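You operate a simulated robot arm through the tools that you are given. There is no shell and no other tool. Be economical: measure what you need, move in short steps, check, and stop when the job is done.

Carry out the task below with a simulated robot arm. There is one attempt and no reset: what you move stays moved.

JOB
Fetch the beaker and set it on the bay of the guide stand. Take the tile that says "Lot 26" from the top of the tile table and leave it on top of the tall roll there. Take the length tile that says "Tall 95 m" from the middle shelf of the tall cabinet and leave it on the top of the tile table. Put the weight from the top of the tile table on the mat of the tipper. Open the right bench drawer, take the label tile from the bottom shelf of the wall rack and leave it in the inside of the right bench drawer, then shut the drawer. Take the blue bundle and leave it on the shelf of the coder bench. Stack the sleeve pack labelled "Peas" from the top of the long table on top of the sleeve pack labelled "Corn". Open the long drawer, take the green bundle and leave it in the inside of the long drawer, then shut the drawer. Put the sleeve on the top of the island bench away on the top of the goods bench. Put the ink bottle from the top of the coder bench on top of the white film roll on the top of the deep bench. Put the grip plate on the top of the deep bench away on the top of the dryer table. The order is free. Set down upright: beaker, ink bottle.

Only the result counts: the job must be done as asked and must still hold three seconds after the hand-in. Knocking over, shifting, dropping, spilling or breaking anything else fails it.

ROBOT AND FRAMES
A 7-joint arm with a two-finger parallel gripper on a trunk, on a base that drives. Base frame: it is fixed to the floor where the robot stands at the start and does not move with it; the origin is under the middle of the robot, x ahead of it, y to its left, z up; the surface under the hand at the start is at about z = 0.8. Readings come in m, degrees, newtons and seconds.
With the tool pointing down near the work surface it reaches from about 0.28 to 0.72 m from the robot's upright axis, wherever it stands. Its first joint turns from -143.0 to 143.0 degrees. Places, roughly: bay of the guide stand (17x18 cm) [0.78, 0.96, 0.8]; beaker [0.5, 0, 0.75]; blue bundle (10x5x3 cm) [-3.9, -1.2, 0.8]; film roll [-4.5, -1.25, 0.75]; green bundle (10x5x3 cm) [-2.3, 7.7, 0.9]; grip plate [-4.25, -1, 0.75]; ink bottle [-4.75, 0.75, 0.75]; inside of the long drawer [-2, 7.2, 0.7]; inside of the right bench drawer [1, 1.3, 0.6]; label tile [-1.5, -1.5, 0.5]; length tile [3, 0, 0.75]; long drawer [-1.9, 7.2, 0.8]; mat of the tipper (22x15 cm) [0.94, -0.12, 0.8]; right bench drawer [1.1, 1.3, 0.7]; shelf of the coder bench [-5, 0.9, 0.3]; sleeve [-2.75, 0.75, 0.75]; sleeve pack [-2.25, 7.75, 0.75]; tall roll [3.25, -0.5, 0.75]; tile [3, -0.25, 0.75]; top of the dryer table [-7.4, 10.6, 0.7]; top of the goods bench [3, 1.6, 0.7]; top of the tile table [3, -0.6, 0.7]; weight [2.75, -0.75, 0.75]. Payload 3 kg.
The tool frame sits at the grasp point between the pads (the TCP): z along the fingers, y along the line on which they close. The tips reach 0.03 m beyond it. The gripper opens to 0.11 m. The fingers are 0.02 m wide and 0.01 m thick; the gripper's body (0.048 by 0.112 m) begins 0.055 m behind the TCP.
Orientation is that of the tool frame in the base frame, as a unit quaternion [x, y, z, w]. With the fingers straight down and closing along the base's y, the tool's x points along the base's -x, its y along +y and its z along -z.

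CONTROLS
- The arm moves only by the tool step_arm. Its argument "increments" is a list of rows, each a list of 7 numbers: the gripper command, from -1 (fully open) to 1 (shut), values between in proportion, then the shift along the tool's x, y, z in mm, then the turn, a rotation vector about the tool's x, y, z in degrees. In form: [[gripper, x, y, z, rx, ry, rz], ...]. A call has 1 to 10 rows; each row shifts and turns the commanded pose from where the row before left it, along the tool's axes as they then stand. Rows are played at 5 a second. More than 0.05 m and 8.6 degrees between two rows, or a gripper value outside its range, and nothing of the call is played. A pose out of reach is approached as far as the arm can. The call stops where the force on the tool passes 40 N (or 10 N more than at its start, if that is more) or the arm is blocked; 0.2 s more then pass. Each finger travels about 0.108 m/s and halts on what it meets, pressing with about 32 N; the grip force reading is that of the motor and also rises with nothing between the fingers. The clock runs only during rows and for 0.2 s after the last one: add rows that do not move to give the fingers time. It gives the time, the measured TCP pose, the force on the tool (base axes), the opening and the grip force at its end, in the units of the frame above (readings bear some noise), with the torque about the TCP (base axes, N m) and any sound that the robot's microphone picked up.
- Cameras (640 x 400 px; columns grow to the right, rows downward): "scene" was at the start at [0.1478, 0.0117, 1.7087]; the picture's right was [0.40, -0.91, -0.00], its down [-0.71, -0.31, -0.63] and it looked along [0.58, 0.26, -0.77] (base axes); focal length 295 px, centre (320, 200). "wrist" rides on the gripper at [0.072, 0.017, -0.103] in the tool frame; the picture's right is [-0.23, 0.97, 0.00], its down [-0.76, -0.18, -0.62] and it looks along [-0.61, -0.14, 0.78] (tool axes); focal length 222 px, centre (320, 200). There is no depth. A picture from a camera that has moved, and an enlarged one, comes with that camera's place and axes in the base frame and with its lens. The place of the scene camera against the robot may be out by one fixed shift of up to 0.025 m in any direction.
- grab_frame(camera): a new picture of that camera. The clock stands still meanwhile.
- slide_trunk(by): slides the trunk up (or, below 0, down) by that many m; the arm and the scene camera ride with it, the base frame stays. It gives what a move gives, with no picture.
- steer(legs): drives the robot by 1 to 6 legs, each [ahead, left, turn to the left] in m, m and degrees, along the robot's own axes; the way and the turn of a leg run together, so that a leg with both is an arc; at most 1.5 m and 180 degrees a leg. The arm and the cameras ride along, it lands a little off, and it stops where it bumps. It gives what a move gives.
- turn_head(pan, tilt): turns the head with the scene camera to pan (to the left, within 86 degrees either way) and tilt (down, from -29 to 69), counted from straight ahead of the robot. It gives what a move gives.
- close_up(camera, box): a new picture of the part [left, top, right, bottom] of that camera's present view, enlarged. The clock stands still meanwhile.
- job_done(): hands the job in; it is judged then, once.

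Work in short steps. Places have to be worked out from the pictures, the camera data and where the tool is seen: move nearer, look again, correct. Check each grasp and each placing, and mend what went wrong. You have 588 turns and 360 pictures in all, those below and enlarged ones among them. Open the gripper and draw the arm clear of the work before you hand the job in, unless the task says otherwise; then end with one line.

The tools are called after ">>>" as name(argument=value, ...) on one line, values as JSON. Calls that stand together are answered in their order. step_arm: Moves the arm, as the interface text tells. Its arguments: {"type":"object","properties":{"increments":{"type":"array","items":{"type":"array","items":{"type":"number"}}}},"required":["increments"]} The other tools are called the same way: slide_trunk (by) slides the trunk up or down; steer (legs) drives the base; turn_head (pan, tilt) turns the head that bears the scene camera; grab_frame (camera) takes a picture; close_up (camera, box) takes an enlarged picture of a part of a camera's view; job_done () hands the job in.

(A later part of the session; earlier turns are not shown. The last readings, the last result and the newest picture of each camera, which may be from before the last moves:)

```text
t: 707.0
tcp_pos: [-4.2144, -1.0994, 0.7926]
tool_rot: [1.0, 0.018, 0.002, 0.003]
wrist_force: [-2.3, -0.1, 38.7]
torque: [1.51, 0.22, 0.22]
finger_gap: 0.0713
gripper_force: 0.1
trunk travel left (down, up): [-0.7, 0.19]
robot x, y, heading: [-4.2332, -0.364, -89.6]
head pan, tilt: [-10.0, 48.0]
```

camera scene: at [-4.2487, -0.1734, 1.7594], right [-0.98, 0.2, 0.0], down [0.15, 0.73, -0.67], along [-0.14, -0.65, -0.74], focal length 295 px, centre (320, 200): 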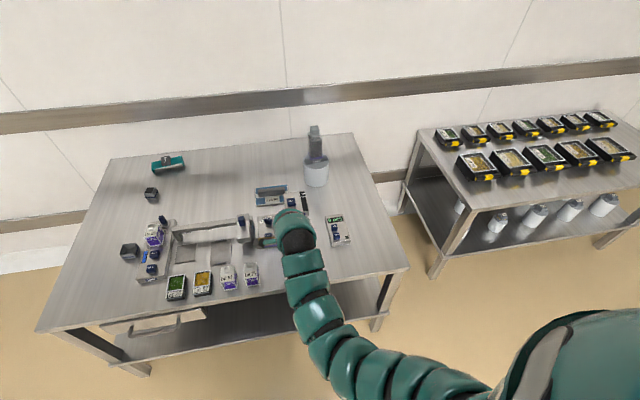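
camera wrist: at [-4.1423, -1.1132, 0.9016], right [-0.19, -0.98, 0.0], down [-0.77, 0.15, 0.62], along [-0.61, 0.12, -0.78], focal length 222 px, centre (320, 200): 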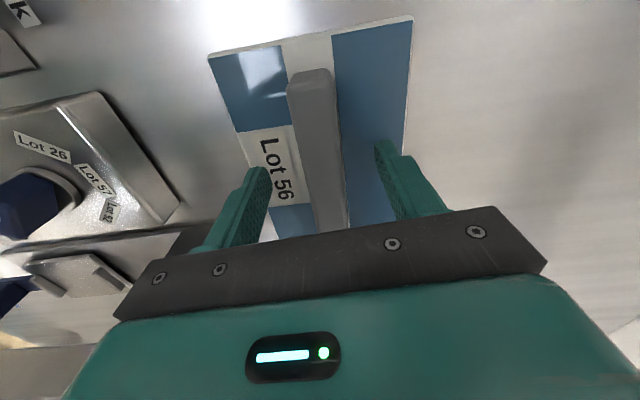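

Touching the plate at 0.792. I raise 3 mm and close.

>>> slide_trunk(by=0.006)

>>> step_arm(increments=[[0.2, 0, 0, 0, 0, 0, 0], [1, 0, 0, 0, 0, 0, 0], [1, 0, 0, 0, 0, 0, 0], [1, 0, 0, 0, 0, 0, 0]])

>>> slide_trunk(by=0.12)

>>> grab_frame(camera="wrist")

```text
t: 707.5
tcp_pos: [-4.2141, -1.0975, 0.7917]
tool_rot: [1.0, 0.019, 0.002, -0.003]
wrist_force: [-0.7, 0.9, 8.5]
torque: [-0.31, 0.05, -0.09]
finger_gap: 0.0714
gripper_force: 0.1
trunk travel left (down, up): [-0.706, 0.184]
robot x, y, heading: [-4.2329, -0.3609, -89.8]
head pan, tilt: [-10.0, 48.0]
```

```text
t: 708.5
tcp_pos: [-4.2153, -1.0989, 0.7924]
tool_rot: [1.0, 0.019, 0.001, 0.0]
wrist_force: [-0.5, -0.4, 0.1]
torque: [0.04, 0.0, 0.0]
finger_gap: 0.0218
gripper_force: 32.3
trunk travel left (down, up): [-0.706, 0.184]
robot x, y, heading: [-4.2296, -0.3638, -89.9]
head pan, tilt: [-10.0, 48.0]
```

```text
t: 710.0
tcp_pos: [-4.2147, -1.099, 0.9128]
tool_rot: [1.0, 0.019, 0.001, -0.001]
wrist_force: [-0.4, -0.2, -2.6]
torque: [0.02, -0.01, 0.0]
finger_gap: 0.0217
gripper_force: 32.6
trunk travel left (down, up): [-0.826, 0.064]
robot x, y, heading: [-4.2326, -0.365, -89.9]
head pan, tilt: [-10.0, 48.0]
```

```text
128 pictures are left
camera wrist: at [-4.1424, -1.1136, 1.0162], right [-0.19, -0.98, 0.0], down [-0.77, 0.15, 0.62], along [-0.61, 0.12, -0.78], focal length 222 px, centre (320, 200)
```

wrist: 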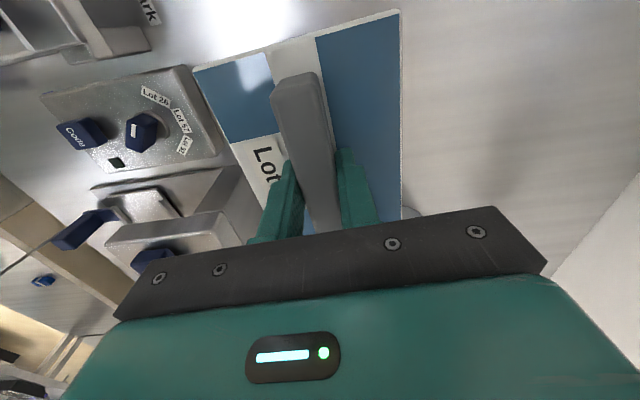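

Grip plate held. I lift it further, retract and head north, looking for a way to the dryer table.

>>> slide_trunk(by=0.06)

>>> steer(legs=[[-0.42, 0, 0]])

>>> step_arm(increments=[[1, 0, -40, 0, 0, 0, 0], [1, 0, -40, 0, 0, 0, 0], [1, 0, -40, 0, 0, 0, 0], [1, 0, -40, 0, 0, 0, 0], [1, 0, 0, 0, 0, 0, 0]])

>>> steer(legs=[[0, 0.75, 0], [0, 0, 180]])

>>> turn_head(pan=0, tilt=12)

>>> grab_frame(camera="scene")

```text
t: 711.0
tcp_pos: [-4.2153, -1.0989, 0.9714]
tool_rot: [1.0, 0.019, 0.001, 0.0]
wrist_force: [0.4, -1.0, -2.4]
torque: [-0.02, 0.04, -0.01]
finger_gap: 0.0216
gripper_force: 32.2
trunk travel left (down, up): [-0.886, 0.004]
robot x, y, heading: [-4.2329, -0.3634, -89.6]
head pan, tilt: [-10.0, 48.0]
```

```text
t: 713.6
tcp_pos: [-4.2164, -0.6843, 0.9733]
tool_rot: [1.0, 0.018, 0.001, -0.001]
wrist_force: [-0.9, 1.1, -2.9]
torque: [-0.03, -0.03, 0.03]
finger_gap: 0.0216
gripper_force: 31.9
trunk travel left (down, up): [-0.886, 0.004]
robot x, y, heading: [-4.2308, 0.0522, -89.8]
head pan, tilt: [-10.0, 48.0]
```

```text
t: 714.8
tcp_pos: [-4.2182, -0.5394, 0.9774]
tool_rot: [1.0, 0.018, 0.001, -0.001]
wrist_force: [-1.7, -0.4, -2.2]
torque: [0.04, -0.03, -0.03]
finger_gap: 0.0219
gripper_force: 32.2
out of reach, approached as far as the arm can: row 4
trunk travel left (down, up): [-0.886, 0.004]
robot x, y, heading: [-4.2298, 0.0524, -89.9]
head pan, tilt: [-10.0, 48.0]
```

```text
t: 726.1
tcp_pos: [-3.517, 0.6541, 0.9779]
tool_rot: [-0.02, 1.0, -0.001, -0.002]
wrist_force: [0.0, -0.2, -2.1]
torque: [0.0, -0.01, -0.01]
finger_gap: 0.0217
gripper_force: 31.9
trunk travel left (down, up): [-0.886, 0.004]
robot x, y, heading: [-3.4948, 0.0639, 90.7]
head pan, tilt: [-10.0, 48.0]
```

```text
t: 727.1
tcp_pos: [-3.5163, 0.6546, 0.9765]
tool_rot: [-0.02, 1.0, -0.001, -0.001]
wrist_force: [-0.5, -0.1, -2.0]
torque: [0.02, 0.0, -0.01]
finger_gap: 0.0216
gripper_force: 32.5
trunk travel left (down, up): [-0.886, 0.004]
robot x, y, heading: [-3.495, 0.0661, 90.5]
head pan, tilt: [0.0, 12.0]
```

```text
127 pictures are left
camera scene: at [-3.4978, 0.2178, 1.8291], right [1.0, 0.01, 0.0], down [0.0, -0.21, -0.98], along [-0.01, 0.98, -0.21], focal length 295 px, centre (320, 200)
```

scene: 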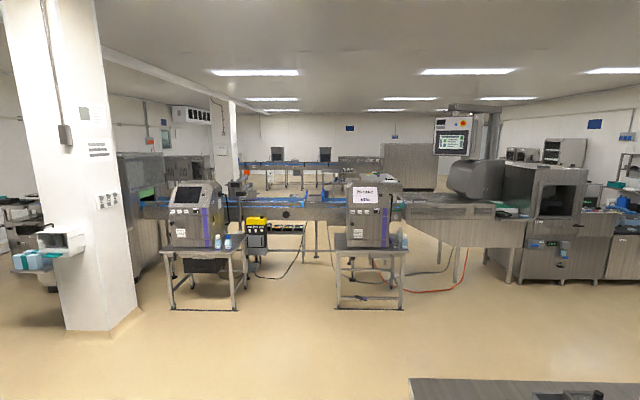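

A conveyor line blocks the way north. I move closer and look left and right for a passage.

>>> steer(legs=[[1.4, 0, 0], [0.6, 0, 0]])

>>> turn_head(pan=55, tilt=15)

>>> grab_frame(camera="scene")

>>> turn_head(pan=-55, tilt=15)

>>> grab_frame(camera="scene")

```text
t: 737.1
tcp_pos: [-3.5353, 2.6432, 0.9765]
tool_rot: [-0.026, 1.0, 0.0, -0.001]
wrist_force: [-0.3, 0.3, -2.7]
torque: [-0.02, 0.05, 0.02]
finger_gap: 0.0217
gripper_force: 31.8
trunk travel left (down, up): [-0.886, 0.004]
robot x, y, heading: [-3.5103, 2.0504, 91.1]
head pan, tilt: [0.0, 12.0]
```

```text
t: 738.3
tcp_pos: [-3.5344, 2.6429, 0.9777]
tool_rot: [-0.025, 1.0, -0.001, 0.0]
wrist_force: [0.4, 0.4, -2.2]
torque: [0.0, 0.01, 0.03]
finger_gap: 0.0216
gripper_force: 32.0
trunk travel left (down, up): [-0.886, 0.004]
robot x, y, heading: [-3.5072, 2.0519, 91.0]
head pan, tilt: [55.0, 15.0]
```

```text
126 pictures are left
camera scene: at [-3.5883, 2.1663, 1.8244], right [0.56, 0.83, 0.0], down [0.21, -0.15, -0.97], along [-0.8, 0.54, -0.26], focal length 295 px, centre (320, 200)
```

scene: 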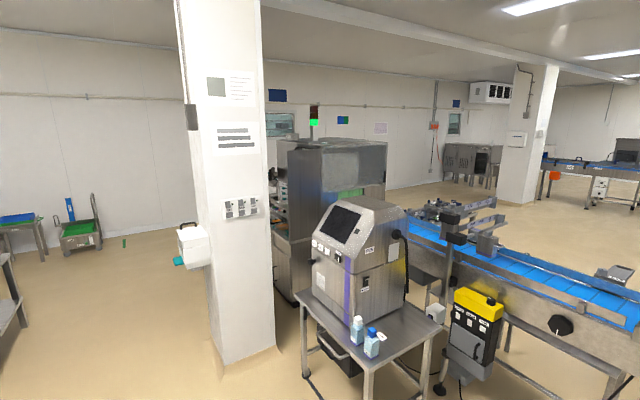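

```text
t: 740.2
tcp_pos: [-3.5367, 2.6426, 0.9779]
tool_rot: [-0.025, 1.0, -0.001, -0.002]
wrist_force: [0.4, -0.1, -2.5]
torque: [0.02, 0.0, 0.03]
finger_gap: 0.0216
gripper_force: 32.1
trunk travel left (down, up): [-0.886, 0.004]
robot x, y, heading: [-3.5081, 2.0565, 90.6]
head pan, tilt: [-55.0, 15.0]
```

```text
125 pictures are left
camera scene: at [-3.4354, 2.1688, 1.8243], right [0.59, -0.81, 0.0], down [-0.21, -0.15, -0.97], along [0.78, 0.57, -0.26], focal length 295 px, centre (320, 200)
```

scene: 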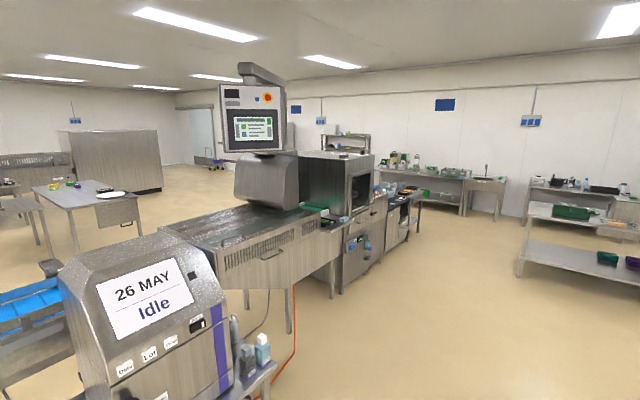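

West of the column there is a free passage along the wall. I drive west along y≈1.95 and then look north.

>>> steer(legs=[[-0.1, 0, 0], [0, 0, 89], [1.4, 0, 0], [1.4, 0, 0], [1.2, 0, 0]])

>>> turn_head(pan=-60, tilt=15)

>>> grab_frame(camera="scene")

```text
t: 763.9
tcp_pos: [-8.0587, 1.7361, 0.9766]
tool_rot: [0.733, -0.68, 0.001, 0.0]
wrist_force: [-0.4, 0.1, -3.0]
torque: [-0.01, 0.0, -0.01]
finger_gap: 0.022
gripper_force: 32.1
trunk travel left (down, up): [-0.886, 0.004]
robot x, y, heading: [-7.4707, 1.7804, -177.6]
head pan, tilt: [-55.0, 15.0]
```

```text
t: 764.6
tcp_pos: [-8.0578, 1.7368, 0.976]
tool_rot: [0.733, -0.681, 0.001, 0.0]
wrist_force: [-0.2, 0.1, -2.4]
torque: [0.0, -0.01, -0.01]
finger_gap: 0.0216
gripper_force: 32.1
trunk travel left (down, up): [-0.886, 0.004]
robot x, y, heading: [-7.4741, 1.7798, -177.7]
head pan, tilt: [-60.0, 15.0]
```

```text
124 pictures are left
camera scene: at [-7.6012, 1.835, 1.8243], right [0.84, 0.53, 0.0], down [0.14, -0.22, -0.97], along [-0.52, 0.82, -0.26], focal length 295 px, centre (320, 200)
```

scene: 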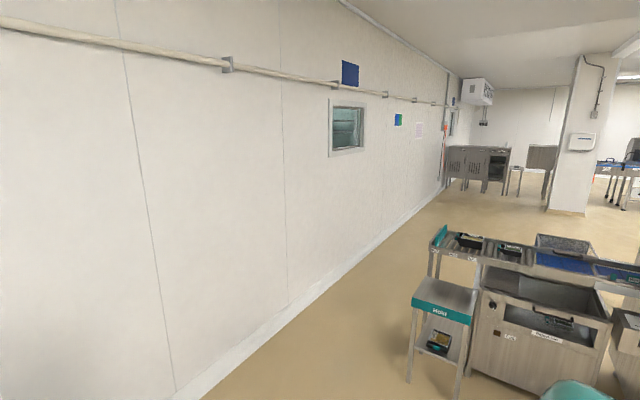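

There is a 1.25 m passage along the west wall. I turn north, sidestep to x≈−8.67 and drive up.

>>> steer(legs=[[0, 0, -92], [0, 1.2, 0]])

>>> turn_head(pan=0, tilt=25)

>>> grab_frame(camera="scene")

```text
t: 772.7
tcp_pos: [-8.3811, 2.3566, 0.976]
tool_rot: [-0.07, 0.998, -0.002, -0.002]
wrist_force: [-0.1, 0.2, -4.2]
torque: [-0.01, 0.05, -0.02]
finger_gap: 0.022
gripper_force: 32.4
trunk travel left (down, up): [-0.886, 0.004]
robot x, y, heading: [-8.3006, 1.7679, 95.6]
head pan, tilt: [-60.0, 15.0]
stopped in leg 2: the robot was blocked; the commanded pose is now the measured one
```

```text
t: 774.0
tcp_pos: [-8.3806, 2.3551, 0.9753]
tool_rot: [-0.069, 0.998, -0.001, -0.002]
wrist_force: [-0.8, -0.2, -2.8]
torque: [0.02, 0.02, -0.01]
finger_gap: 0.0218
gripper_force: 31.8
trunk travel left (down, up): [-0.886, 0.004]
robot x, y, heading: [-8.2993, 1.7661, 95.9]
head pan, tilt: [0.0, 25.0]
```

```text
123 pictures are left
camera scene: at [-8.3212, 1.922, 1.8081], right [0.99, 0.1, 0.0], down [0.04, -0.42, -0.91], along [-0.09, 0.9, -0.42], focal length 295 px, centre (320, 200)
```

scene: 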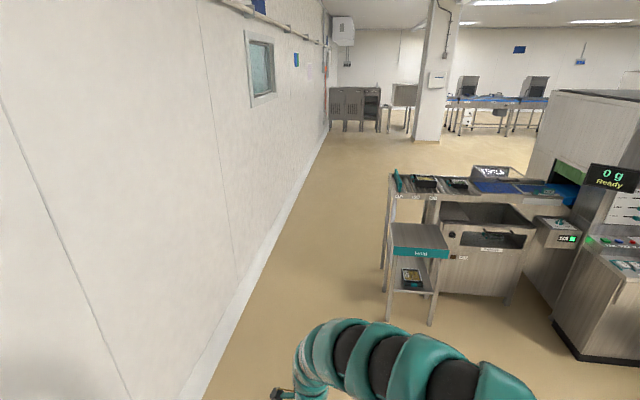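

I was blocked on the left by something low. I look that way.

>>> turn_head(pan=80, tilt=35)

>>> grab_frame(camera="scene")

```text
t: 775.6
tcp_pos: [-8.3812, 2.355, 0.9769]
tool_rot: [-0.069, 0.998, -0.001, -0.002]
wrist_force: [1.0, 0.1, -2.5]
torque: [-0.01, 0.04, 0.01]
finger_gap: 0.0217
gripper_force: 32.1
trunk travel left (down, up): [-0.886, 0.004]
robot x, y, heading: [-8.3032, 1.7715, 96.0]
head pan, tilt: [80.0, 35.0]
```

```text
122 pictures are left
camera scene: at [-8.3998, 1.8365, 1.7924], right [0.07, 1.0, 0.0], down [0.57, -0.04, -0.82], along [-0.82, 0.06, -0.57], focal length 295 px, centre (320, 200)
```

scene: 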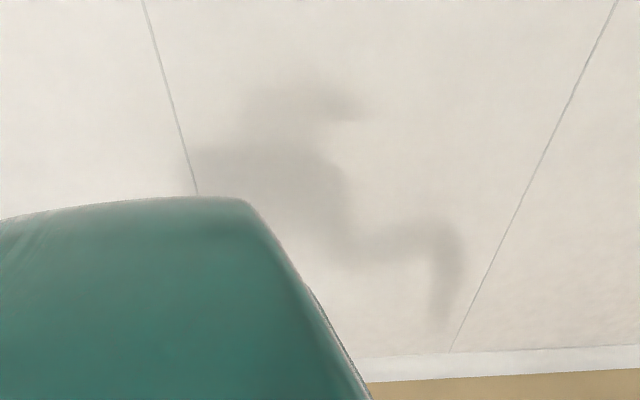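

I move forward and turn to see what is there.

>>> steer(legs=[[0.55, -0.1, -5], [0, 0, 80]])

>>> turn_head(pan=50, tilt=42)

>>> grab_frame(camera="scene")

```text
t: 782.1
tcp_pos: [-8.8195, 2.4227, 0.977]
tool_rot: [-0.649, 0.761, -0.001, -0.001]
wrist_force: [0.0, 0.1, -2.4]
torque: [0.02, 0.02, 0.0]
finger_gap: 0.022
gripper_force: 31.8
trunk travel left (down, up): [-0.886, 0.004]
robot x, y, heading: [-8.2391, 2.3265, 168.9]
head pan, tilt: [80.0, 35.0]
```

```text
t: 783.1
tcp_pos: [-8.8193, 2.4236, 0.9774]
tool_rot: [-0.648, 0.762, -0.002, 0.0]
wrist_force: [0.1, -0.2, -2.1]
torque: [0.04, -0.01, 0.03]
finger_gap: 0.0218
gripper_force: 31.8
trunk travel left (down, up): [-0.886, 0.004]
robot x, y, heading: [-8.2395, 2.3264, 168.6]
head pan, tilt: [50.0, 42.0]
```

```text
121 pictures are left
camera scene: at [-8.383, 2.2716, 1.7819], right [-0.63, 0.78, 0.0], down [0.52, 0.42, -0.74], along [-0.58, -0.47, -0.67], focal length 295 px, centre (320, 200)
```

scene: 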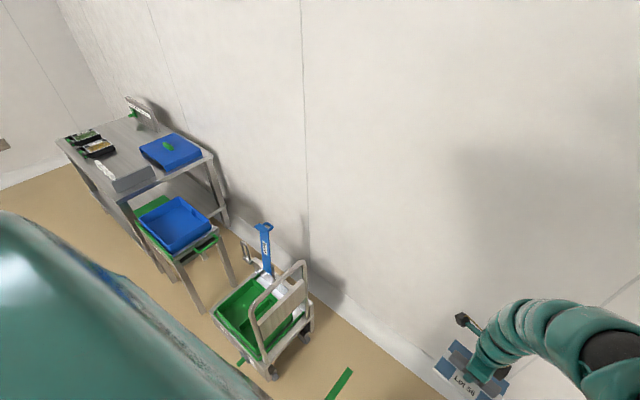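

A trolley stands there (it seems not moved). From here north the passage is free; I continue along x≈−8.65.

>>> steer(legs=[[0, 0, -79], [0, 0.4, 0], [1.4, 0, 0], [1.4, 0, 0], [1.3, 0, 0]])

>>> turn_head(pan=-20, tilt=18)

>>> grab_frame(camera="scene")

```text
t: 808.2
tcp_pos: [-8.7374, 7.0155, 0.9775]
tool_rot: [-0.024, 1.0, -0.001, -0.002]
wrist_force: [0.9, -0.3, -3.2]
torque: [0.0, 0.0, -0.02]
finger_gap: 0.0217
gripper_force: 31.6
trunk travel left (down, up): [-0.886, 0.004]
robot x, y, heading: [-8.7106, 6.4254, 90.8]
head pan, tilt: [50.0, 42.0]
```

```text
t: 809.6
tcp_pos: [-8.7383, 7.016, 0.9769]
tool_rot: [-0.024, 1.0, -0.001, -0.002]
wrist_force: [-0.6, -0.4, -3.0]
torque: [0.0, -0.03, 0.0]
finger_gap: 0.0218
gripper_force: 31.9
trunk travel left (down, up): [-0.886, 0.004]
robot x, y, heading: [-8.7125, 6.4237, 90.8]
head pan, tilt: [-20.0, 18.0]
```

```text
120 pictures are left
camera scene: at [-8.6837, 6.5748, 1.8194], right [0.94, -0.33, 0.0], down [-0.1, -0.29, -0.95], along [0.31, 0.9, -0.31], focal length 295 px, centre (320, 200)
```

scene: 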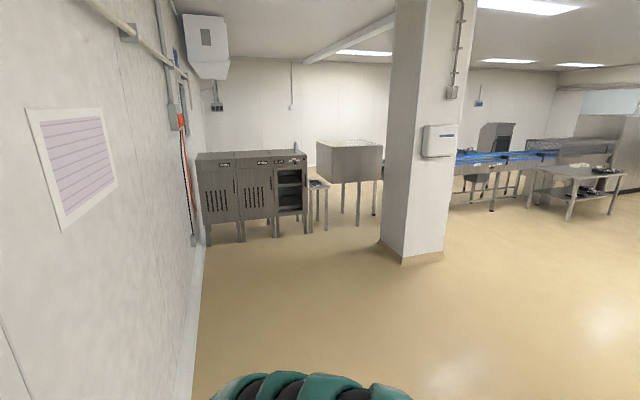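

The small table right of the dryers (px ≈(315,185)) must be the dryer table. I zoom.

>>> close_up(camera="scene", box=[190, 130, 400, 260])

>>> close_up(camera="scene", box=[430, 100, 640, 240])

```text
3.05 times, centred on (295, 195) of scene
camera zoom: at [-8.6837, 6.5748, 1.8194], right [0.94, -0.33, 0.0], down [-0.1, -0.29, -0.95], along [0.31, 0.9, -0.31], focal length 899 px, centre (396, 215)
```

zoom: 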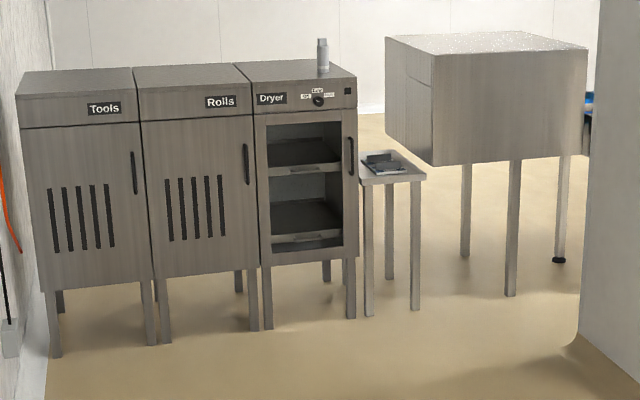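

```text
2.86 times, centred on (535, 170) of scene
camera zoom: at [-8.6837, 6.5748, 1.8194], right [0.94, -0.33, 0.0], down [-0.1, -0.29, -0.95], along [0.31, 0.9, -0.31], focal length 843 px, centre (-294, 286)
```

zoom: 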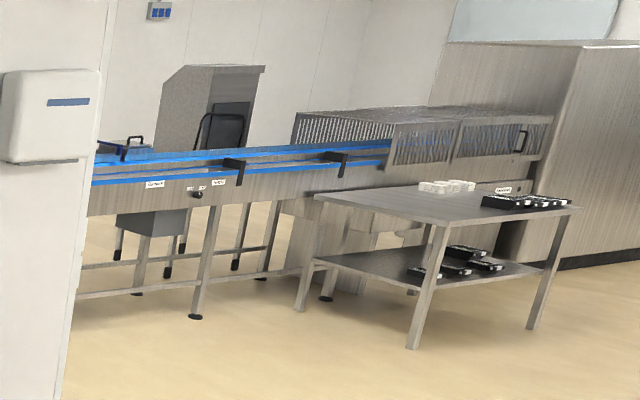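

Dryer table ≈x −7.5…−7.25, y 10.4…10.85 with one item on it. I drive up in front of it for a close look.

>>> steer(legs=[[1.3, 0, -0.8], [1.2, 0, 0], [0, -1.33, 0], [0.35, 0, 0]])

>>> turn_head(pan=0, tilt=40)

>>> grab_frame(camera="scene")

```text
t: 830.0
tcp_pos: [-7.4195, 9.8976, 0.9765]
tool_rot: [-0.013, 1.0, 0.0, -0.002]
wrist_force: [-0.5, 0.0, -2.4]
torque: [-0.01, 0.0, 0.03]
finger_gap: 0.022
gripper_force: 32.0
trunk travel left (down, up): [-0.886, 0.004]
robot x, y, heading: [-7.4049, 9.3051, 89.4]
head pan, tilt: [-20.0, 18.0]
```

```text
t: 830.9
tcp_pos: [-7.419, 9.8956, 0.9769]
tool_rot: [-0.013, 1.0, -0.001, -0.002]
wrist_force: [0.5, -0.6, -1.9]
torque: [0.03, 0.01, -0.01]
finger_gap: 0.0216
gripper_force: 31.8
trunk travel left (down, up): [-0.886, 0.004]
robot x, y, heading: [-7.4044, 9.307, 89.6]
head pan, tilt: [0.0, 40.0]
```

```text
117 pictures are left
camera scene: at [-7.4053, 9.4525, 1.7849], right [1.0, -0.01, 0.0], down [-0.01, -0.64, -0.77], along [0.01, 0.77, -0.64], focal length 295 px, centre (320, 200)
```

scene: 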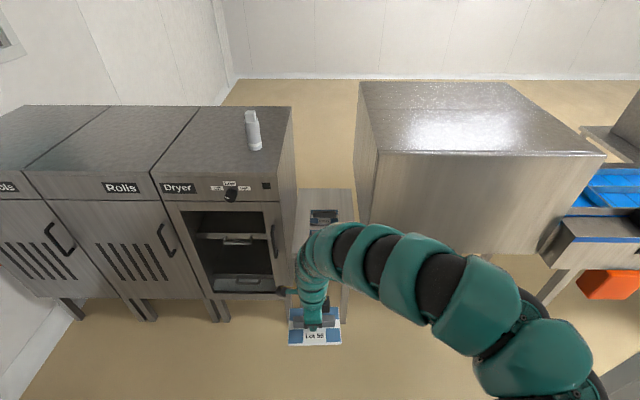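

>>> close_up(camera="scene", box=[260, 170, 390, 360])

>>> grab_frame(camera="wrist")

```text
2.11 times, centred on (325, 265) of scene
camera zoom: at [-7.4053, 9.4525, 1.7849], right [1.0, -0.01, 0.0], down [-0.01, -0.64, -0.77], along [0.01, 0.77, -0.64], focal length 621 px, centre (310, 63)
```

zoom: 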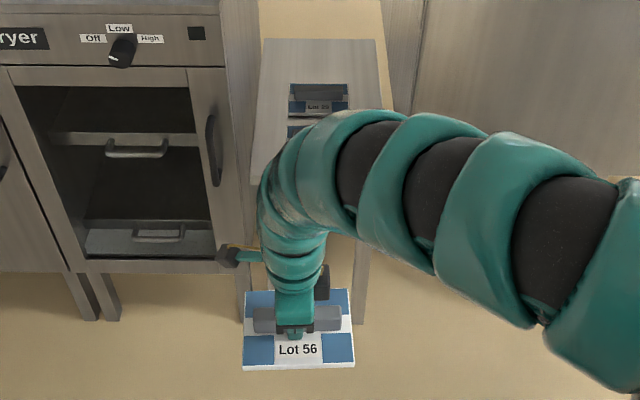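

```text
115 pictures are left
camera wrist: at [-7.4919, 9.9121, 1.0808], right [0.2, 0.98, 0.0], down [0.77, -0.16, 0.62], along [0.61, -0.13, -0.78], focal length 222 px, centre (320, 200)
```

wrist: 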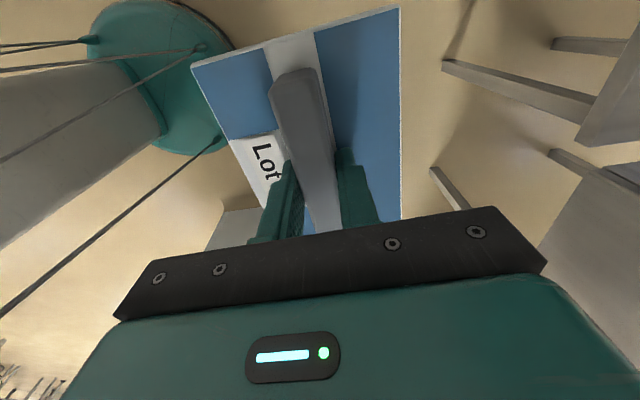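

There are plates already on that small table. I sidestep right 0.22 m to see its whole top.

>>> steer(legs=[[0.1, -0.24, 0]])

>>> turn_head(pan=14, tilt=48)

>>> close_up(camera="scene", box=[220, 80, 420, 280])

```text
t: 832.7
tcp_pos: [-7.1751, 9.9959, 0.9776]
tool_rot: [-0.013, 1.0, -0.001, -0.002]
wrist_force: [0.6, 0.6, -2.0]
torque: [0.0, 0.05, 0.02]
finger_gap: 0.0217
gripper_force: 32.2
trunk travel left (down, up): [-0.886, 0.004]
robot x, y, heading: [-7.1651, 9.4064, 89.4]
head pan, tilt: [0.0, 40.0]
```

```text
t: 833.5
tcp_pos: [-7.174, 9.9964, 0.977]
tool_rot: [-0.013, 1.0, -0.001, -0.001]
wrist_force: [0.5, -0.1, -2.4]
torque: [0.02, -0.01, 0.01]
finger_gap: 0.022
gripper_force: 32.0
trunk travel left (down, up): [-0.886, 0.004]
robot x, y, heading: [-7.1628, 9.4055, 89.5]
head pan, tilt: [14.0, 48.0]
```

```text
2.00 times, centred on (320, 180) of scene
camera zoom: at [-7.182, 9.5438, 1.7734], right [0.97, 0.23, 0.0], down [0.17, -0.72, -0.67], along [-0.15, 0.65, -0.74], focal length 590 px, centre (320, 240)
```

zoom: 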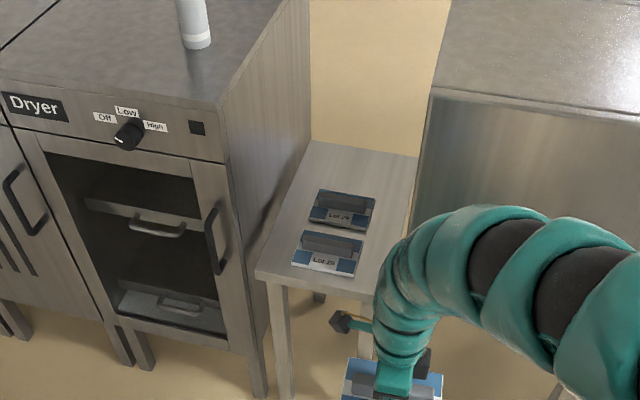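

Free strip at the back: y 10.63–10.826. I plan the bar at (−7.36, 10.757). I drive into position.

>>> steer(legs=[[0, 0.19, 0.5], [0.6, 0, 0]])

>>> step_arm(increments=[[1, 0, 30, 0, 0, 0, 0], [1, 0, 30, 0, 0, 0, 0], [1, 0, 30, 0, 0, 0, 0], [1, 0, 0, 0, 0, 0, 0]])

>>> grab_frame(camera="scene")

>>> grab_frame(camera="wrist")

```text
t: 838.0
tcp_pos: [-7.3692, 10.5959, 0.9767]
tool_rot: [-0.017, 1.0, -0.001, -0.002]
wrist_force: [1.0, 0.0, -3.0]
torque: [-0.02, 0.02, -0.02]
finger_gap: 0.0216
gripper_force: 32.5
trunk travel left (down, up): [-0.886, 0.004]
robot x, y, heading: [-7.3523, 10.0002, 89.9]
head pan, tilt: [14.0, 48.0]
```

```text
t: 839.0
tcp_pos: [-7.3707, 10.6841, 0.9764]
tool_rot: [-0.017, 1.0, -0.001, -0.002]
wrist_force: [-0.4, 0.5, -2.4]
torque: [0.0, -0.01, 0.0]
finger_gap: 0.0218
gripper_force: 32.2
trunk travel left (down, up): [-0.886, 0.004]
robot x, y, heading: [-7.3515, 10.0064, 90.0]
head pan, tilt: [14.0, 48.0]
```

```text
113 pictures are left
camera scene: at [-7.3713, 10.1421, 1.7734], right [0.97, 0.24, 0.0], down [0.18, -0.72, -0.67], along [-0.16, 0.65, -0.74], focal length 295 px, centre (320, 200)
```

scene: 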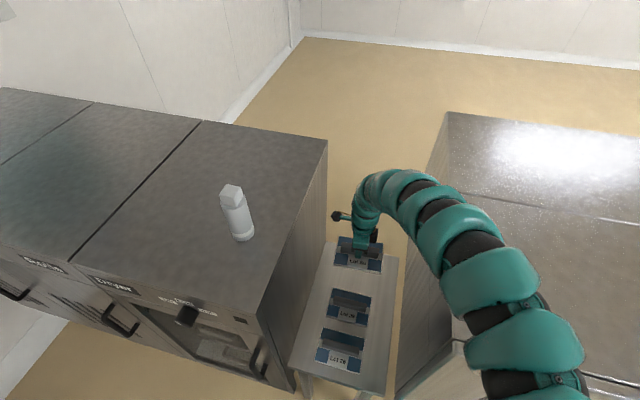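

```text
112 pictures are left
camera wrist: at [-7.445, 10.6984, 1.0796], right [0.19, 0.98, 0.0], down [0.77, -0.15, 0.62], along [0.61, -0.12, -0.78], focal length 222 px, centre (320, 200)
```

wrist: 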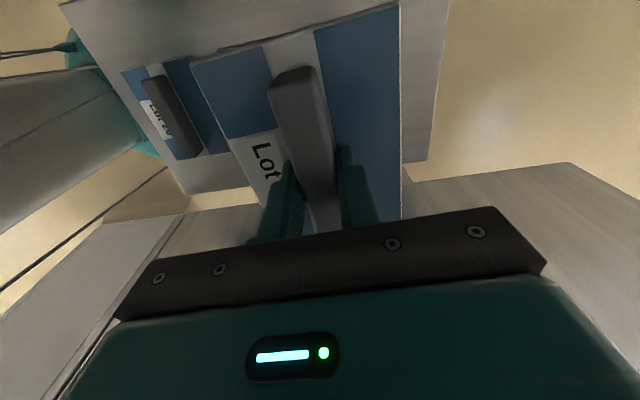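

I drive 3 cm closer, extend 4 cm, and lower partway.

>>> steer(legs=[[0.03, 0, 0]])

>>> step_arm(increments=[[1, 0, 20, 0, 0, 0, 0], [1, 0, 20, 0, 0, 0, 0], [1, 0, 0, 0, 0, 0, 0]])

>>> slide_trunk(by=-0.17)

>>> grab_frame(camera="wrist")

>>> close_up(camera="scene", box=[260, 170, 460, 390])

```text
t: 839.9
tcp_pos: [-7.3715, 10.7152, 0.9748]
tool_rot: [-0.017, 1.0, -0.001, -0.002]
wrist_force: [0.1, 0.1, -3.2]
torque: [-0.01, 0.03, 0.02]
finger_gap: 0.0218
gripper_force: 31.8
trunk travel left (down, up): [-0.886, 0.004]
robot x, y, heading: [-7.3502, 10.0378, 90.0]
head pan, tilt: [14.0, 48.0]
```

```text
t: 840.7
tcp_pos: [-7.3744, 10.7536, 0.973]
tool_rot: [-0.017, 1.0, 0.0, -0.001]
wrist_force: [0.6, -0.8, -2.2]
torque: [0.02, -0.01, -0.02]
finger_gap: 0.0219
gripper_force: 31.8
trunk travel left (down, up): [-0.886, 0.004]
robot x, y, heading: [-7.3514, 10.0343, 89.9]
head pan, tilt: [14.0, 48.0]
```

```text
t: 842.3
tcp_pos: [-7.3326, 10.9671, 1.1982]
tool_rot: [-0.017, 0.966, 0.237, -0.1]
wrist_force: [17.0, -0.8, -36.6]
torque: [0.48, 0.89, 0.36]
finger_gap: 0.0215
gripper_force: 32.3
trunk travel left (down, up): [-0.748, 0.142]
robot x, y, heading: [-7.2767, 10.1027, 99.9]
head pan, tilt: [14.0, 48.0]
stopped: the arm was blocked; the commanded pose is now the measured one
```

```text
111 pictures are left
camera wrist: at [-7.3821, 10.9301, 1.3089], right [0.24, 0.88, 0.41], down [0.87, -0.38, 0.32], along [0.43, 0.28, -0.86], focal length 222 px, centre (320, 200)
```

wrist: 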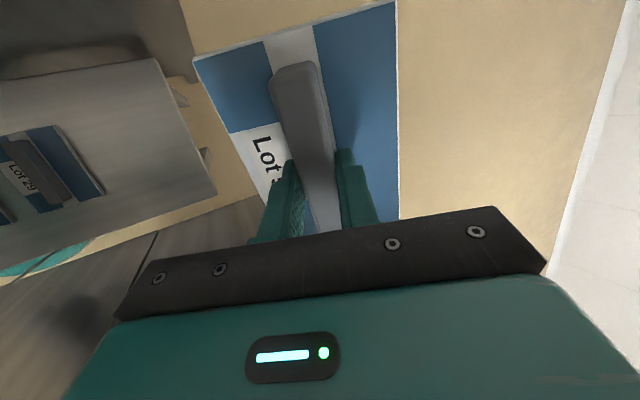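

```text
1.82 times, centred on (360, 280) of scene
camera zoom: at [-7.276, 10.1898, 1.6431], right [0.92, 0.4, -0.02], down [0.28, -0.66, -0.7], along [-0.29, 0.63, -0.72], focal length 536 px, centre (247, 54)
```

zoom: 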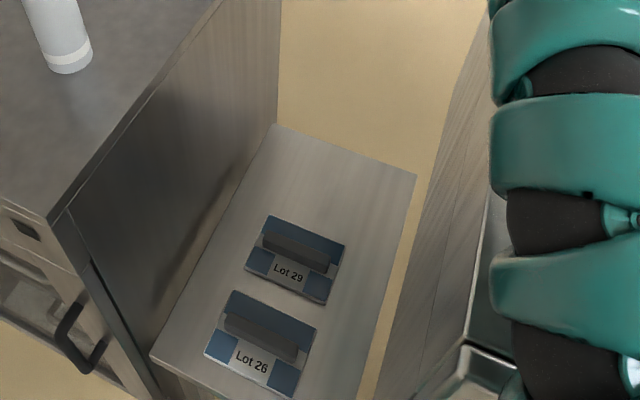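

The upper arm came to rest on the right-hand cabinet. I raise the trunk back at once.

>>> slide_trunk(by=0.142)

>>> grab_frame(camera="scene")

```text
t: 842.7
tcp_pos: [-7.3086, 10.9889, 1.1715]
tool_rot: [-0.03, 0.97, 0.238, -0.039]
wrist_force: [3.2, 1.0, -10.0]
torque: [0.25, 0.23, 0.09]
finger_gap: 0.0212
gripper_force: 31.7
trunk travel left (down, up): [-0.751, 0.139]
robot x, y, heading: [-7.2464, 10.1058, 95.9]
head pan, tilt: [14.0, 48.0]
stopped: the arm was blocked; the commanded pose is now the measured one
```

```text
109 pictures are left
camera scene: at [-7.3174, 10.2095, 1.6496], right [0.94, 0.34, 0.03], down [0.27, -0.69, -0.68], along [-0.21, 0.64, -0.74], focal length 295 px, centre (320, 200)
```

scene: 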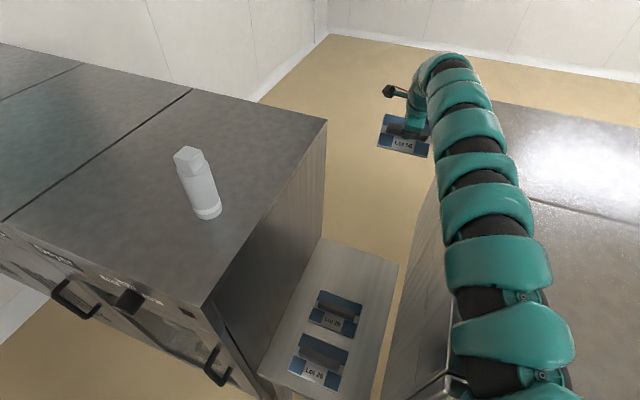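

>>> step_arm(increments=[[1, 0, 0, -20, 0, 0, 0], [1, 0, 0, -20, 0, 0, 0], [1, 0, 0, 0, 0, 0, 0]])

>>> slide_trunk(by=0.1)

>>> grab_frame(camera="scene")

```text
t: 843.7
tcp_pos: [-7.2942, 10.9561, 1.2118]
tool_rot: [-0.023, 0.97, 0.238, -0.042]
wrist_force: [0.2, 0.0, -3.0]
torque: [0.0, 0.01, 0.0]
finger_gap: 0.0217
gripper_force: 32.3
trunk travel left (down, up): [-0.751, 0.139]
robot x, y, heading: [-7.2564, 10.0831, 95.1]
head pan, tilt: [14.0, 48.0]
stopped in row 3: the arm was blocked; the commanded pose is now the measured one
```

```text
t: 845.0
tcp_pos: [-7.2822, 10.9711, 1.2976]
tool_rot: [-0.023, 0.971, 0.231, -0.049]
wrist_force: [0.3, 0.1, -2.0]
torque: [-0.06, -0.01, 0.0]
finger_gap: 0.0215
gripper_force: 32.1
trunk travel left (down, up): [-0.851, 0.039]
robot x, y, heading: [-7.2542, 10.089, 95.4]
head pan, tilt: [14.0, 48.0]
```

```text
108 pictures are left
camera scene: at [-7.2876, 10.2266, 1.7382], right [0.94, 0.33, 0.0], down [0.25, -0.7, -0.67], along [-0.22, 0.63, -0.74], focal length 295 px, centre (320, 200)
```

scene: 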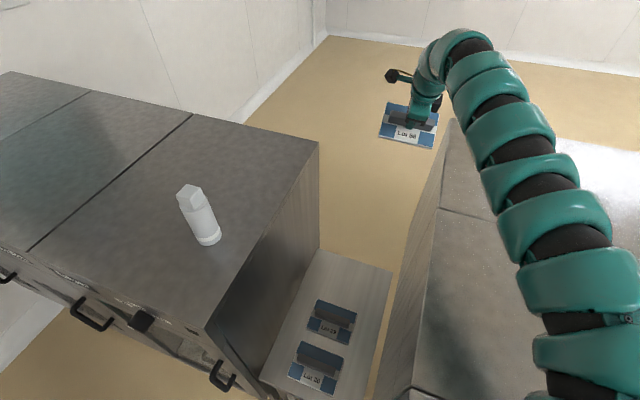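

The arm is free again and nothing moved visibly. I back off, re-level the tool and will approach from further left so the elbow stays in the gap.

>>> steer(legs=[[-0.5, 0, 0], [0, 0, -5.4]])

>>> step_arm(increments=[[1, 0, -20, 30, 7.5, 0, 0], [1, 0, -20, 30, 7.5, 0, 0], [1, 0, -20, 30, 7.5, 0, 0], [1, 0, -20, 35, 5, 0, 0], [1, 0, -20, 35, 0, 0, 0], [1, 0, -20, 35, 0, 0, 0], [1, 0, 0, 0, 0, 0, 0]])

>>> grab_frame(camera="wrist")

```text
t: 848.4
tcp_pos: [-7.1603, 10.4793, 1.2993]
tool_rot: [0.017, 0.971, 0.234, -0.039]
wrist_force: [-4.1, -0.9, 11.9]
torque: [0.16, 0.43, 0.09]
finger_gap: 0.0214
gripper_force: 32.3
trunk travel left (down, up): [-0.851, 0.039]
robot x, y, heading: [-7.2035, 9.602, 90.7]
head pan, tilt: [14.0, 48.0]
```

```text
t: 848.8
tcp_pos: [-7.163, 10.4775, 1.2814]
tool_rot: [0.011, 0.98, 0.194, -0.038]
wrist_force: [-1.5, -11.5, 12.4]
torque: [-0.28, -0.07, -0.06]
finger_gap: 0.0
gripper_force: 31.7
trunk travel left (down, up): [-0.851, 0.039]
robot x, y, heading: [-7.2059, 9.6034, 90.7]
head pan, tilt: [14.0, 48.0]
stopped in row 1: the force on the tool passed its limit at 70 N (the readings are from after the stop); the commanded pose is now the measured one
```

```text
107 pictures are left
camera wrist: at [-7.2289, 10.4547, 1.3893], right [0.26, 0.9, 0.35], down [0.8, -0.41, 0.45], along [0.55, 0.16, -0.82], focal length 222 px, centre (320, 200)
```

wrist: 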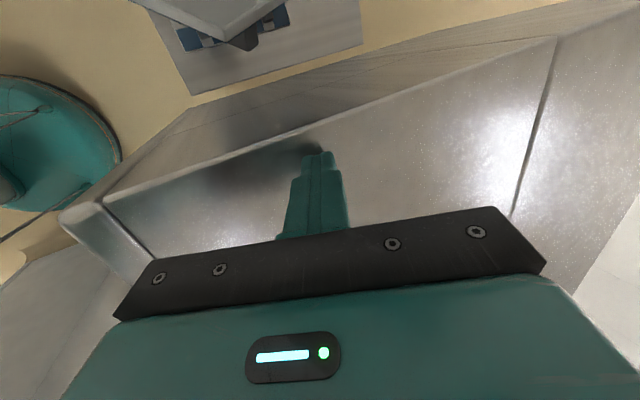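

The plate was knocked out of the grip against the cabinet. I look where it went.

>>> turn_head(pan=10, tilt=45)

>>> grab_frame(camera="scene")

>>> close_up(camera="wrist", box=[100, 0, 380, 120])

```text
t: 849.5
tcp_pos: [-7.1641, 10.4777, 1.2811]
tool_rot: [0.01, 0.98, 0.194, -0.038]
wrist_force: [-2.7, -9.1, 15.5]
torque: [-0.25, -0.04, -0.06]
finger_gap: 0.0
gripper_force: 32.1
trunk travel left (down, up): [-0.851, 0.039]
robot x, y, heading: [-7.2038, 9.6041, 90.3]
head pan, tilt: [10.0, 45.0]
```

```text
106 pictures are left
camera scene: at [-7.2236, 9.7391, 1.7431], right [0.98, 0.19, 0.0], down [0.13, -0.69, -0.71], along [-0.13, 0.7, -0.71], focal length 295 px, centre (320, 200)
```

scene: 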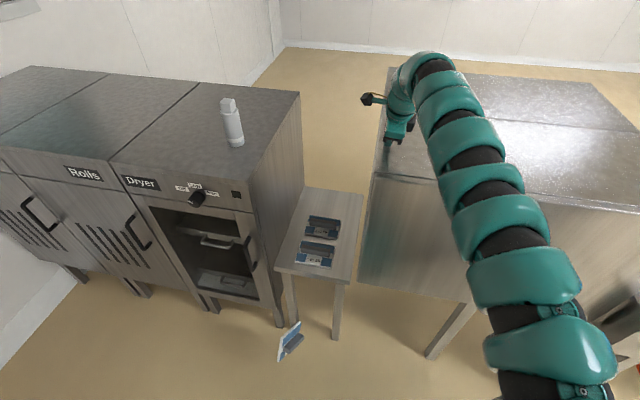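

```text
2.29 times, centred on (240, 60) of wrist
camera zoom: at [-7.2289, 10.4549, 1.3892], right [0.26, 0.9, 0.35], down [0.8, -0.41, 0.45], along [0.55, 0.16, -0.82], focal length 508 px, centre (503, 520)
```

zoom: 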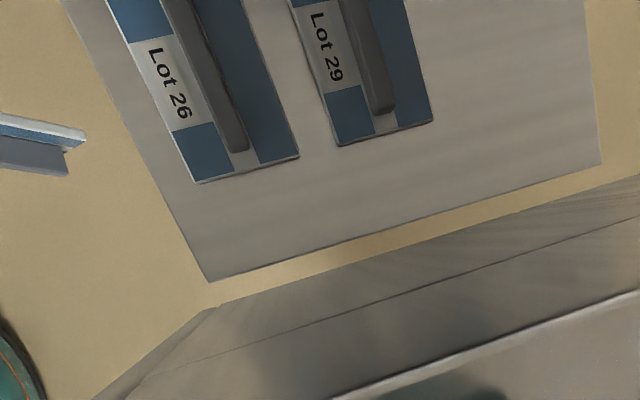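

The plate lies on the floor in front of the table. I lift the hand clear and zoom on the plate.

>>> step_arm(increments=[[1, 0, 0, -15, 0, 0, 0], [1, 0, 0, -20, 0, 0, 0], [1, 0, 0, 0, 0, 0, 0]])

>>> close_up(camera="scene", box=[230, 290, 350, 390])

```text
t: 850.2
tcp_pos: [-7.1611, 10.4676, 1.3096]
tool_rot: [0.011, 0.981, 0.192, -0.038]
wrist_force: [-0.3, 0.7, -0.1]
torque: [-0.01, -0.03, 0.04]
finger_gap: 0.0001
gripper_force: 32.0
trunk travel left (down, up): [-0.851, 0.039]
robot x, y, heading: [-7.2034, 9.6013, 90.9]
head pan, tilt: [10.0, 45.0]
```

```text
4.00 times, centred on (290, 340) of scene
camera zoom: at [-7.2228, 9.7449, 1.7424], right [0.98, 0.19, 0.0], down [0.13, -0.7, -0.71], along [-0.13, 0.69, -0.71], focal length 1180 px, centre (440, -360)
```

zoom: 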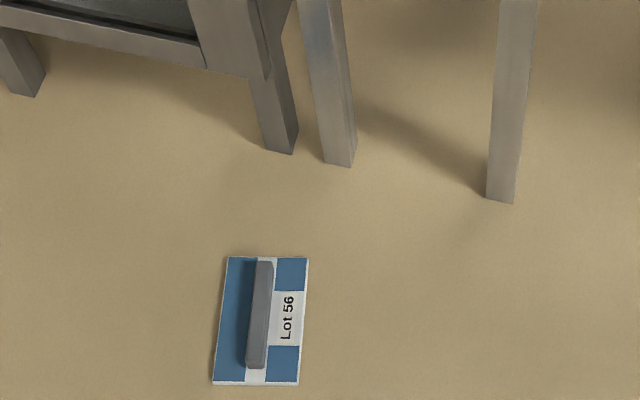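

The plate now lies flat on the floor, bar up, at about (−7.536, 10.12). I back away, and rotate the gripper back to closing sideways.

>>> steer(legs=[[-0.6, 0, 0], [0, 0.3, 0]])

>>> step_arm(increments=[[0, 0, 0, 0, 0, 0, -8.5], [0, 0, 0, 0, 0, 0, -8.5], [0, 0, 0, 0, 0, 0, -8.5], [0, 0, 0, 0, 0, 0, -8.5], [0, 0, 0, 0, 0, 0, -8.5], [0, 0, 0, 0, 0, 0, -8.5], [0, 0, 0, 0, 0, 0, -8.5], [0, 0, 0, 0, 0, 0, -8.5], [0, 0, 0, 0, 0, 0, -8.5], [0, 0, 0, 0, 0, 0, -8.5]])

>>> grab_frame(camera="scene")

```text
t: 855.4
tcp_pos: [-7.4719, 9.8471, 1.3101]
tool_rot: [0.003, 0.98, 0.193, -0.039]
wrist_force: [-0.7, 0.6, 0.6]
torque: [0.0, -0.05, -0.05]
finger_gap: 0.0
gripper_force: 32.4
trunk travel left (down, up): [-0.851, 0.039]
robot x, y, heading: [-7.5007, 8.9856, 91.8]
head pan, tilt: [10.0, 45.0]
```

```text
t: 857.6
tcp_pos: [-7.4697, 9.8473, 1.3114]
tool_rot: [-0.66, 0.725, 0.168, 0.101]
wrist_force: [-0.5, -0.5, -0.1]
torque: [0.02, 0.03, 0.02]
finger_gap: 0.0549
gripper_force: 0.2
trunk travel left (down, up): [-0.851, 0.039]
robot x, y, heading: [-7.5016, 8.9867, 92.0]
head pan, tilt: [10.0, 45.0]
```

```text
103 pictures are left
camera scene: at [-7.5222, 9.1234, 1.7426], right [0.98, 0.2, 0.0], down [0.14, -0.69, -0.71], along [-0.14, 0.69, -0.71], focal length 295 px, centre (320, 200)
```

scene: 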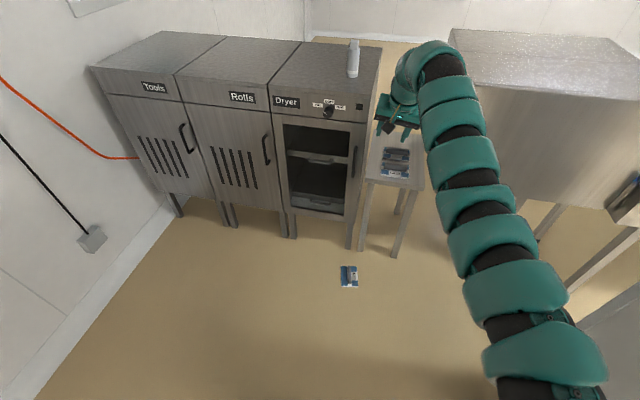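

I correct the tool to a 45° forward pitch and bring it down toward the robot.

>>> step_arm(increments=[[-0.2, 0, 0, 0, 4.3, 0, -6.2], [-0.2, 0, 0, 0, 0, -7.7, 0], [-0.2, 0, 0, 0, 0, -7.7, 0], [-0.2, 0, 0, 0, 0, -7.7, 0], [-0.2, 43, 0, 16, 0, 0, 0], [-0.2, 43, 0, 16, 0, 0, 0], [-0.2, 43, 0, 16, 0, 0, 0], [-0.2, 43, 0, 16, 0, 0, 0], [-0.2, 43, 0, 16, 0, 0, 0], [-0.2, 43, 0, 16, 0, 0, 0]])

>>> step_arm(increments=[[-0.2, 43, 0, 16, 0, 0, 0], [-0.2, 43, 0, 16, 0, 0, 0], [-0.2, 43, 0, 16, 0, 0, 0], [-0.2, 43, 0, 16, 0, 0, 0], [-0.2, 0, 0, 0, 0, 0, 0]])

>>> grab_frame(camera="scene")

```text
t: 859.8
tcp_pos: [-7.469, 9.7358, 1.0601]
tool_rot: [-0.653, 0.653, 0.271, 0.271]
wrist_force: [0.6, 0.2, 0.2]
torque: [-0.02, -0.01, 0.02]
finger_gap: 0.066
gripper_force: 0.0
trunk travel left (down, up): [-0.851, 0.039]
robot x, y, heading: [-7.5019, 8.9845, 91.5]
head pan, tilt: [10.0, 45.0]
```

```text
t: 861.0
tcp_pos: [-7.47, 9.6577, 0.8922]
tool_rot: [-0.651, 0.654, 0.271, 0.273]
wrist_force: [0.8, 0.2, 0.5]
torque: [0.01, 0.02, 0.0]
finger_gap: 0.0657
gripper_force: 0.1
trunk travel left (down, up): [-0.851, 0.039]
robot x, y, heading: [-7.5022, 8.9812, 91.8]
head pan, tilt: [10.0, 45.0]
```

```text
102 pictures are left
camera scene: at [-7.5222, 9.1233, 1.7426], right [0.98, 0.2, 0.0], down [0.14, -0.69, -0.71], along [-0.14, 0.69, -0.71], focal length 295 px, centre (320, 200)
```

scene: 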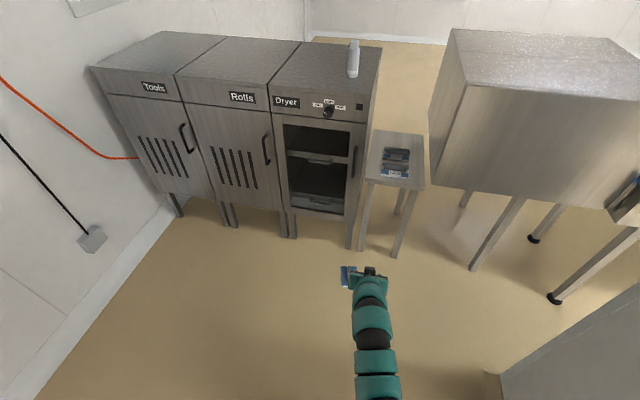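

Good straight arm pose. I drive closer to the plate and lower the trunk.

>>> steer(legs=[[0.36, 0.06, -1.8]])

>>> slide_trunk(by=-0.4)

>>> slide_trunk(by=-0.28)

>>> grab_frame(camera="wrist")

```text
t: 863.3
tcp_pos: [-7.5126, 10.0081, 0.8912]
tool_rot: [-0.642, 0.664, 0.267, 0.275]
wrist_force: [-1.0, -0.6, 0.2]
torque: [-0.02, 0.01, 0.01]
finger_gap: 0.0659
gripper_force: 0.1
trunk travel left (down, up): [-0.851, 0.039]
robot x, y, heading: [-7.568, 9.3295, 89.4]
head pan, tilt: [10.0, 45.0]
```

```text
t: 867.1
tcp_pos: [-7.5121, 10.0073, 0.4925]
tool_rot: [-0.642, 0.664, 0.267, 0.275]
wrist_force: [0.5, 0.1, 0.6]
torque: [-0.03, -0.01, 0.01]
finger_gap: 0.066
gripper_force: 0.1
trunk travel left (down, up): [-0.451, 0.439]
robot x, y, heading: [-7.5649, 9.3385, 89.9]
head pan, tilt: [10.0, 45.0]
```

```text
t: 869.9
tcp_pos: [-7.5126, 10.008, 0.2167]
tool_rot: [-0.64, 0.664, 0.269, 0.277]
wrist_force: [-0.6, 0.5, 1.1]
torque: [0.0, 0.03, 0.01]
finger_gap: 0.0659
gripper_force: 0.1
trunk travel left (down, up): [-0.171, 0.719]
robot x, y, heading: [-7.5647, 9.3363, 89.8]
head pan, tilt: [10.0, 45.0]
```

```text
101 pictures are left
camera wrist: at [-7.5342, 9.8848, 0.2381], right [-0.97, 0.19, 0.16], down [0.18, 0.08, 0.98], along [0.18, 0.98, -0.12], focal length 222 px, centre (320, 200)
```

wrist: 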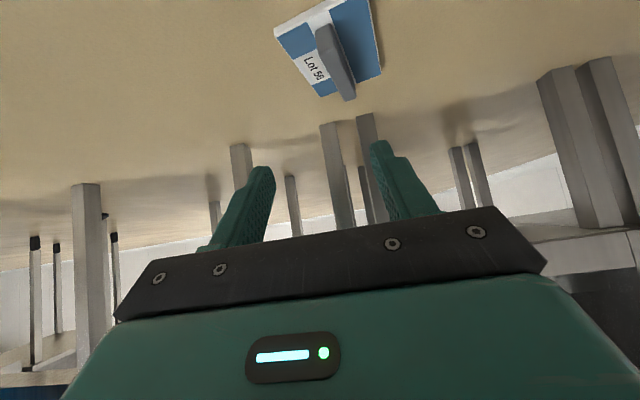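

Bar centre ≈(−7.535, 10.175), yaw +6°. I drive 0.145 ahead, align yaw and lower further.

>>> steer(legs=[[0.145, 0.02, 0]])

>>> step_arm(increments=[[-0.2, 0, 0, 0, -5.55, 0, -5.5], [-0.2, 0, 0, 0, 0, 0, 0]])

>>> slide_trunk(by=-0.09)

>>> grab_frame(camera="wrist")

```text
t: 871.3
tcp_pos: [-7.5335, 10.1584, 0.2165]
tool_rot: [-0.642, 0.663, 0.268, 0.277]
wrist_force: [0.2, -0.7, -0.1]
torque: [-0.02, -0.02, -0.01]
finger_gap: 0.0661
gripper_force: 0.1
trunk travel left (down, up): [-0.171, 0.719]
robot x, y, heading: [-7.5845, 9.4846, 89.5]
head pan, tilt: [10.0, 45.0]
```

```text
t: 871.9
tcp_pos: [-7.5317, 10.1578, 0.211]
tool_rot: [0.686, -0.618, -0.286, -0.258]
wrist_force: [-0.7, 0.1, 0.5]
torque: [0.0, 0.02, 0.01]
finger_gap: 0.066
gripper_force: 0.0
trunk travel left (down, up): [-0.171, 0.719]
robot x, y, heading: [-7.5779, 9.4828, 89.7]
head pan, tilt: [10.0, 45.0]
```

```text
t: 873.4
tcp_pos: [-7.5285, 10.1702, 0.2184]
tool_rot: [0.679, -0.617, -0.293, -0.269]
wrist_force: [0.6, -0.8, 0.8]
torque: [-0.03, 0.01, 0.0]
finger_gap: 0.0661
gripper_force: 0.0
trunk travel left (down, up): [-0.161, 0.729]
robot x, y, heading: [-7.5854, 9.4813, 89.8]
head pan, tilt: [10.0, 45.0]
stopped: the arm was blocked; the commanded pose is now the measured one
```

```text
100 pictures are left
camera wrist: at [-7.5342, 10.0444, 0.2366], right [-0.98, 0.06, 0.16], down [0.17, 0.08, 0.98], along [0.05, 0.99, -0.09], focal length 222 px, centre (320, 200)
```

wrist: 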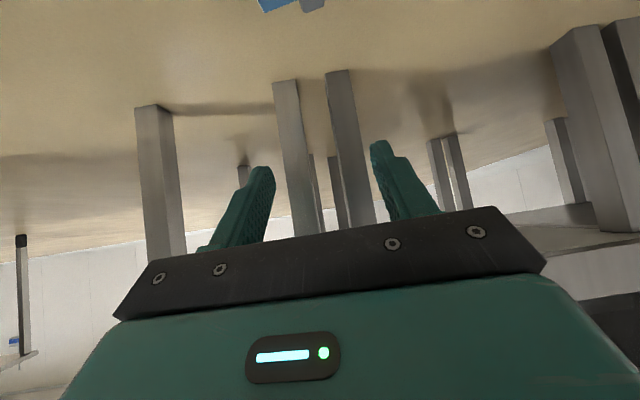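

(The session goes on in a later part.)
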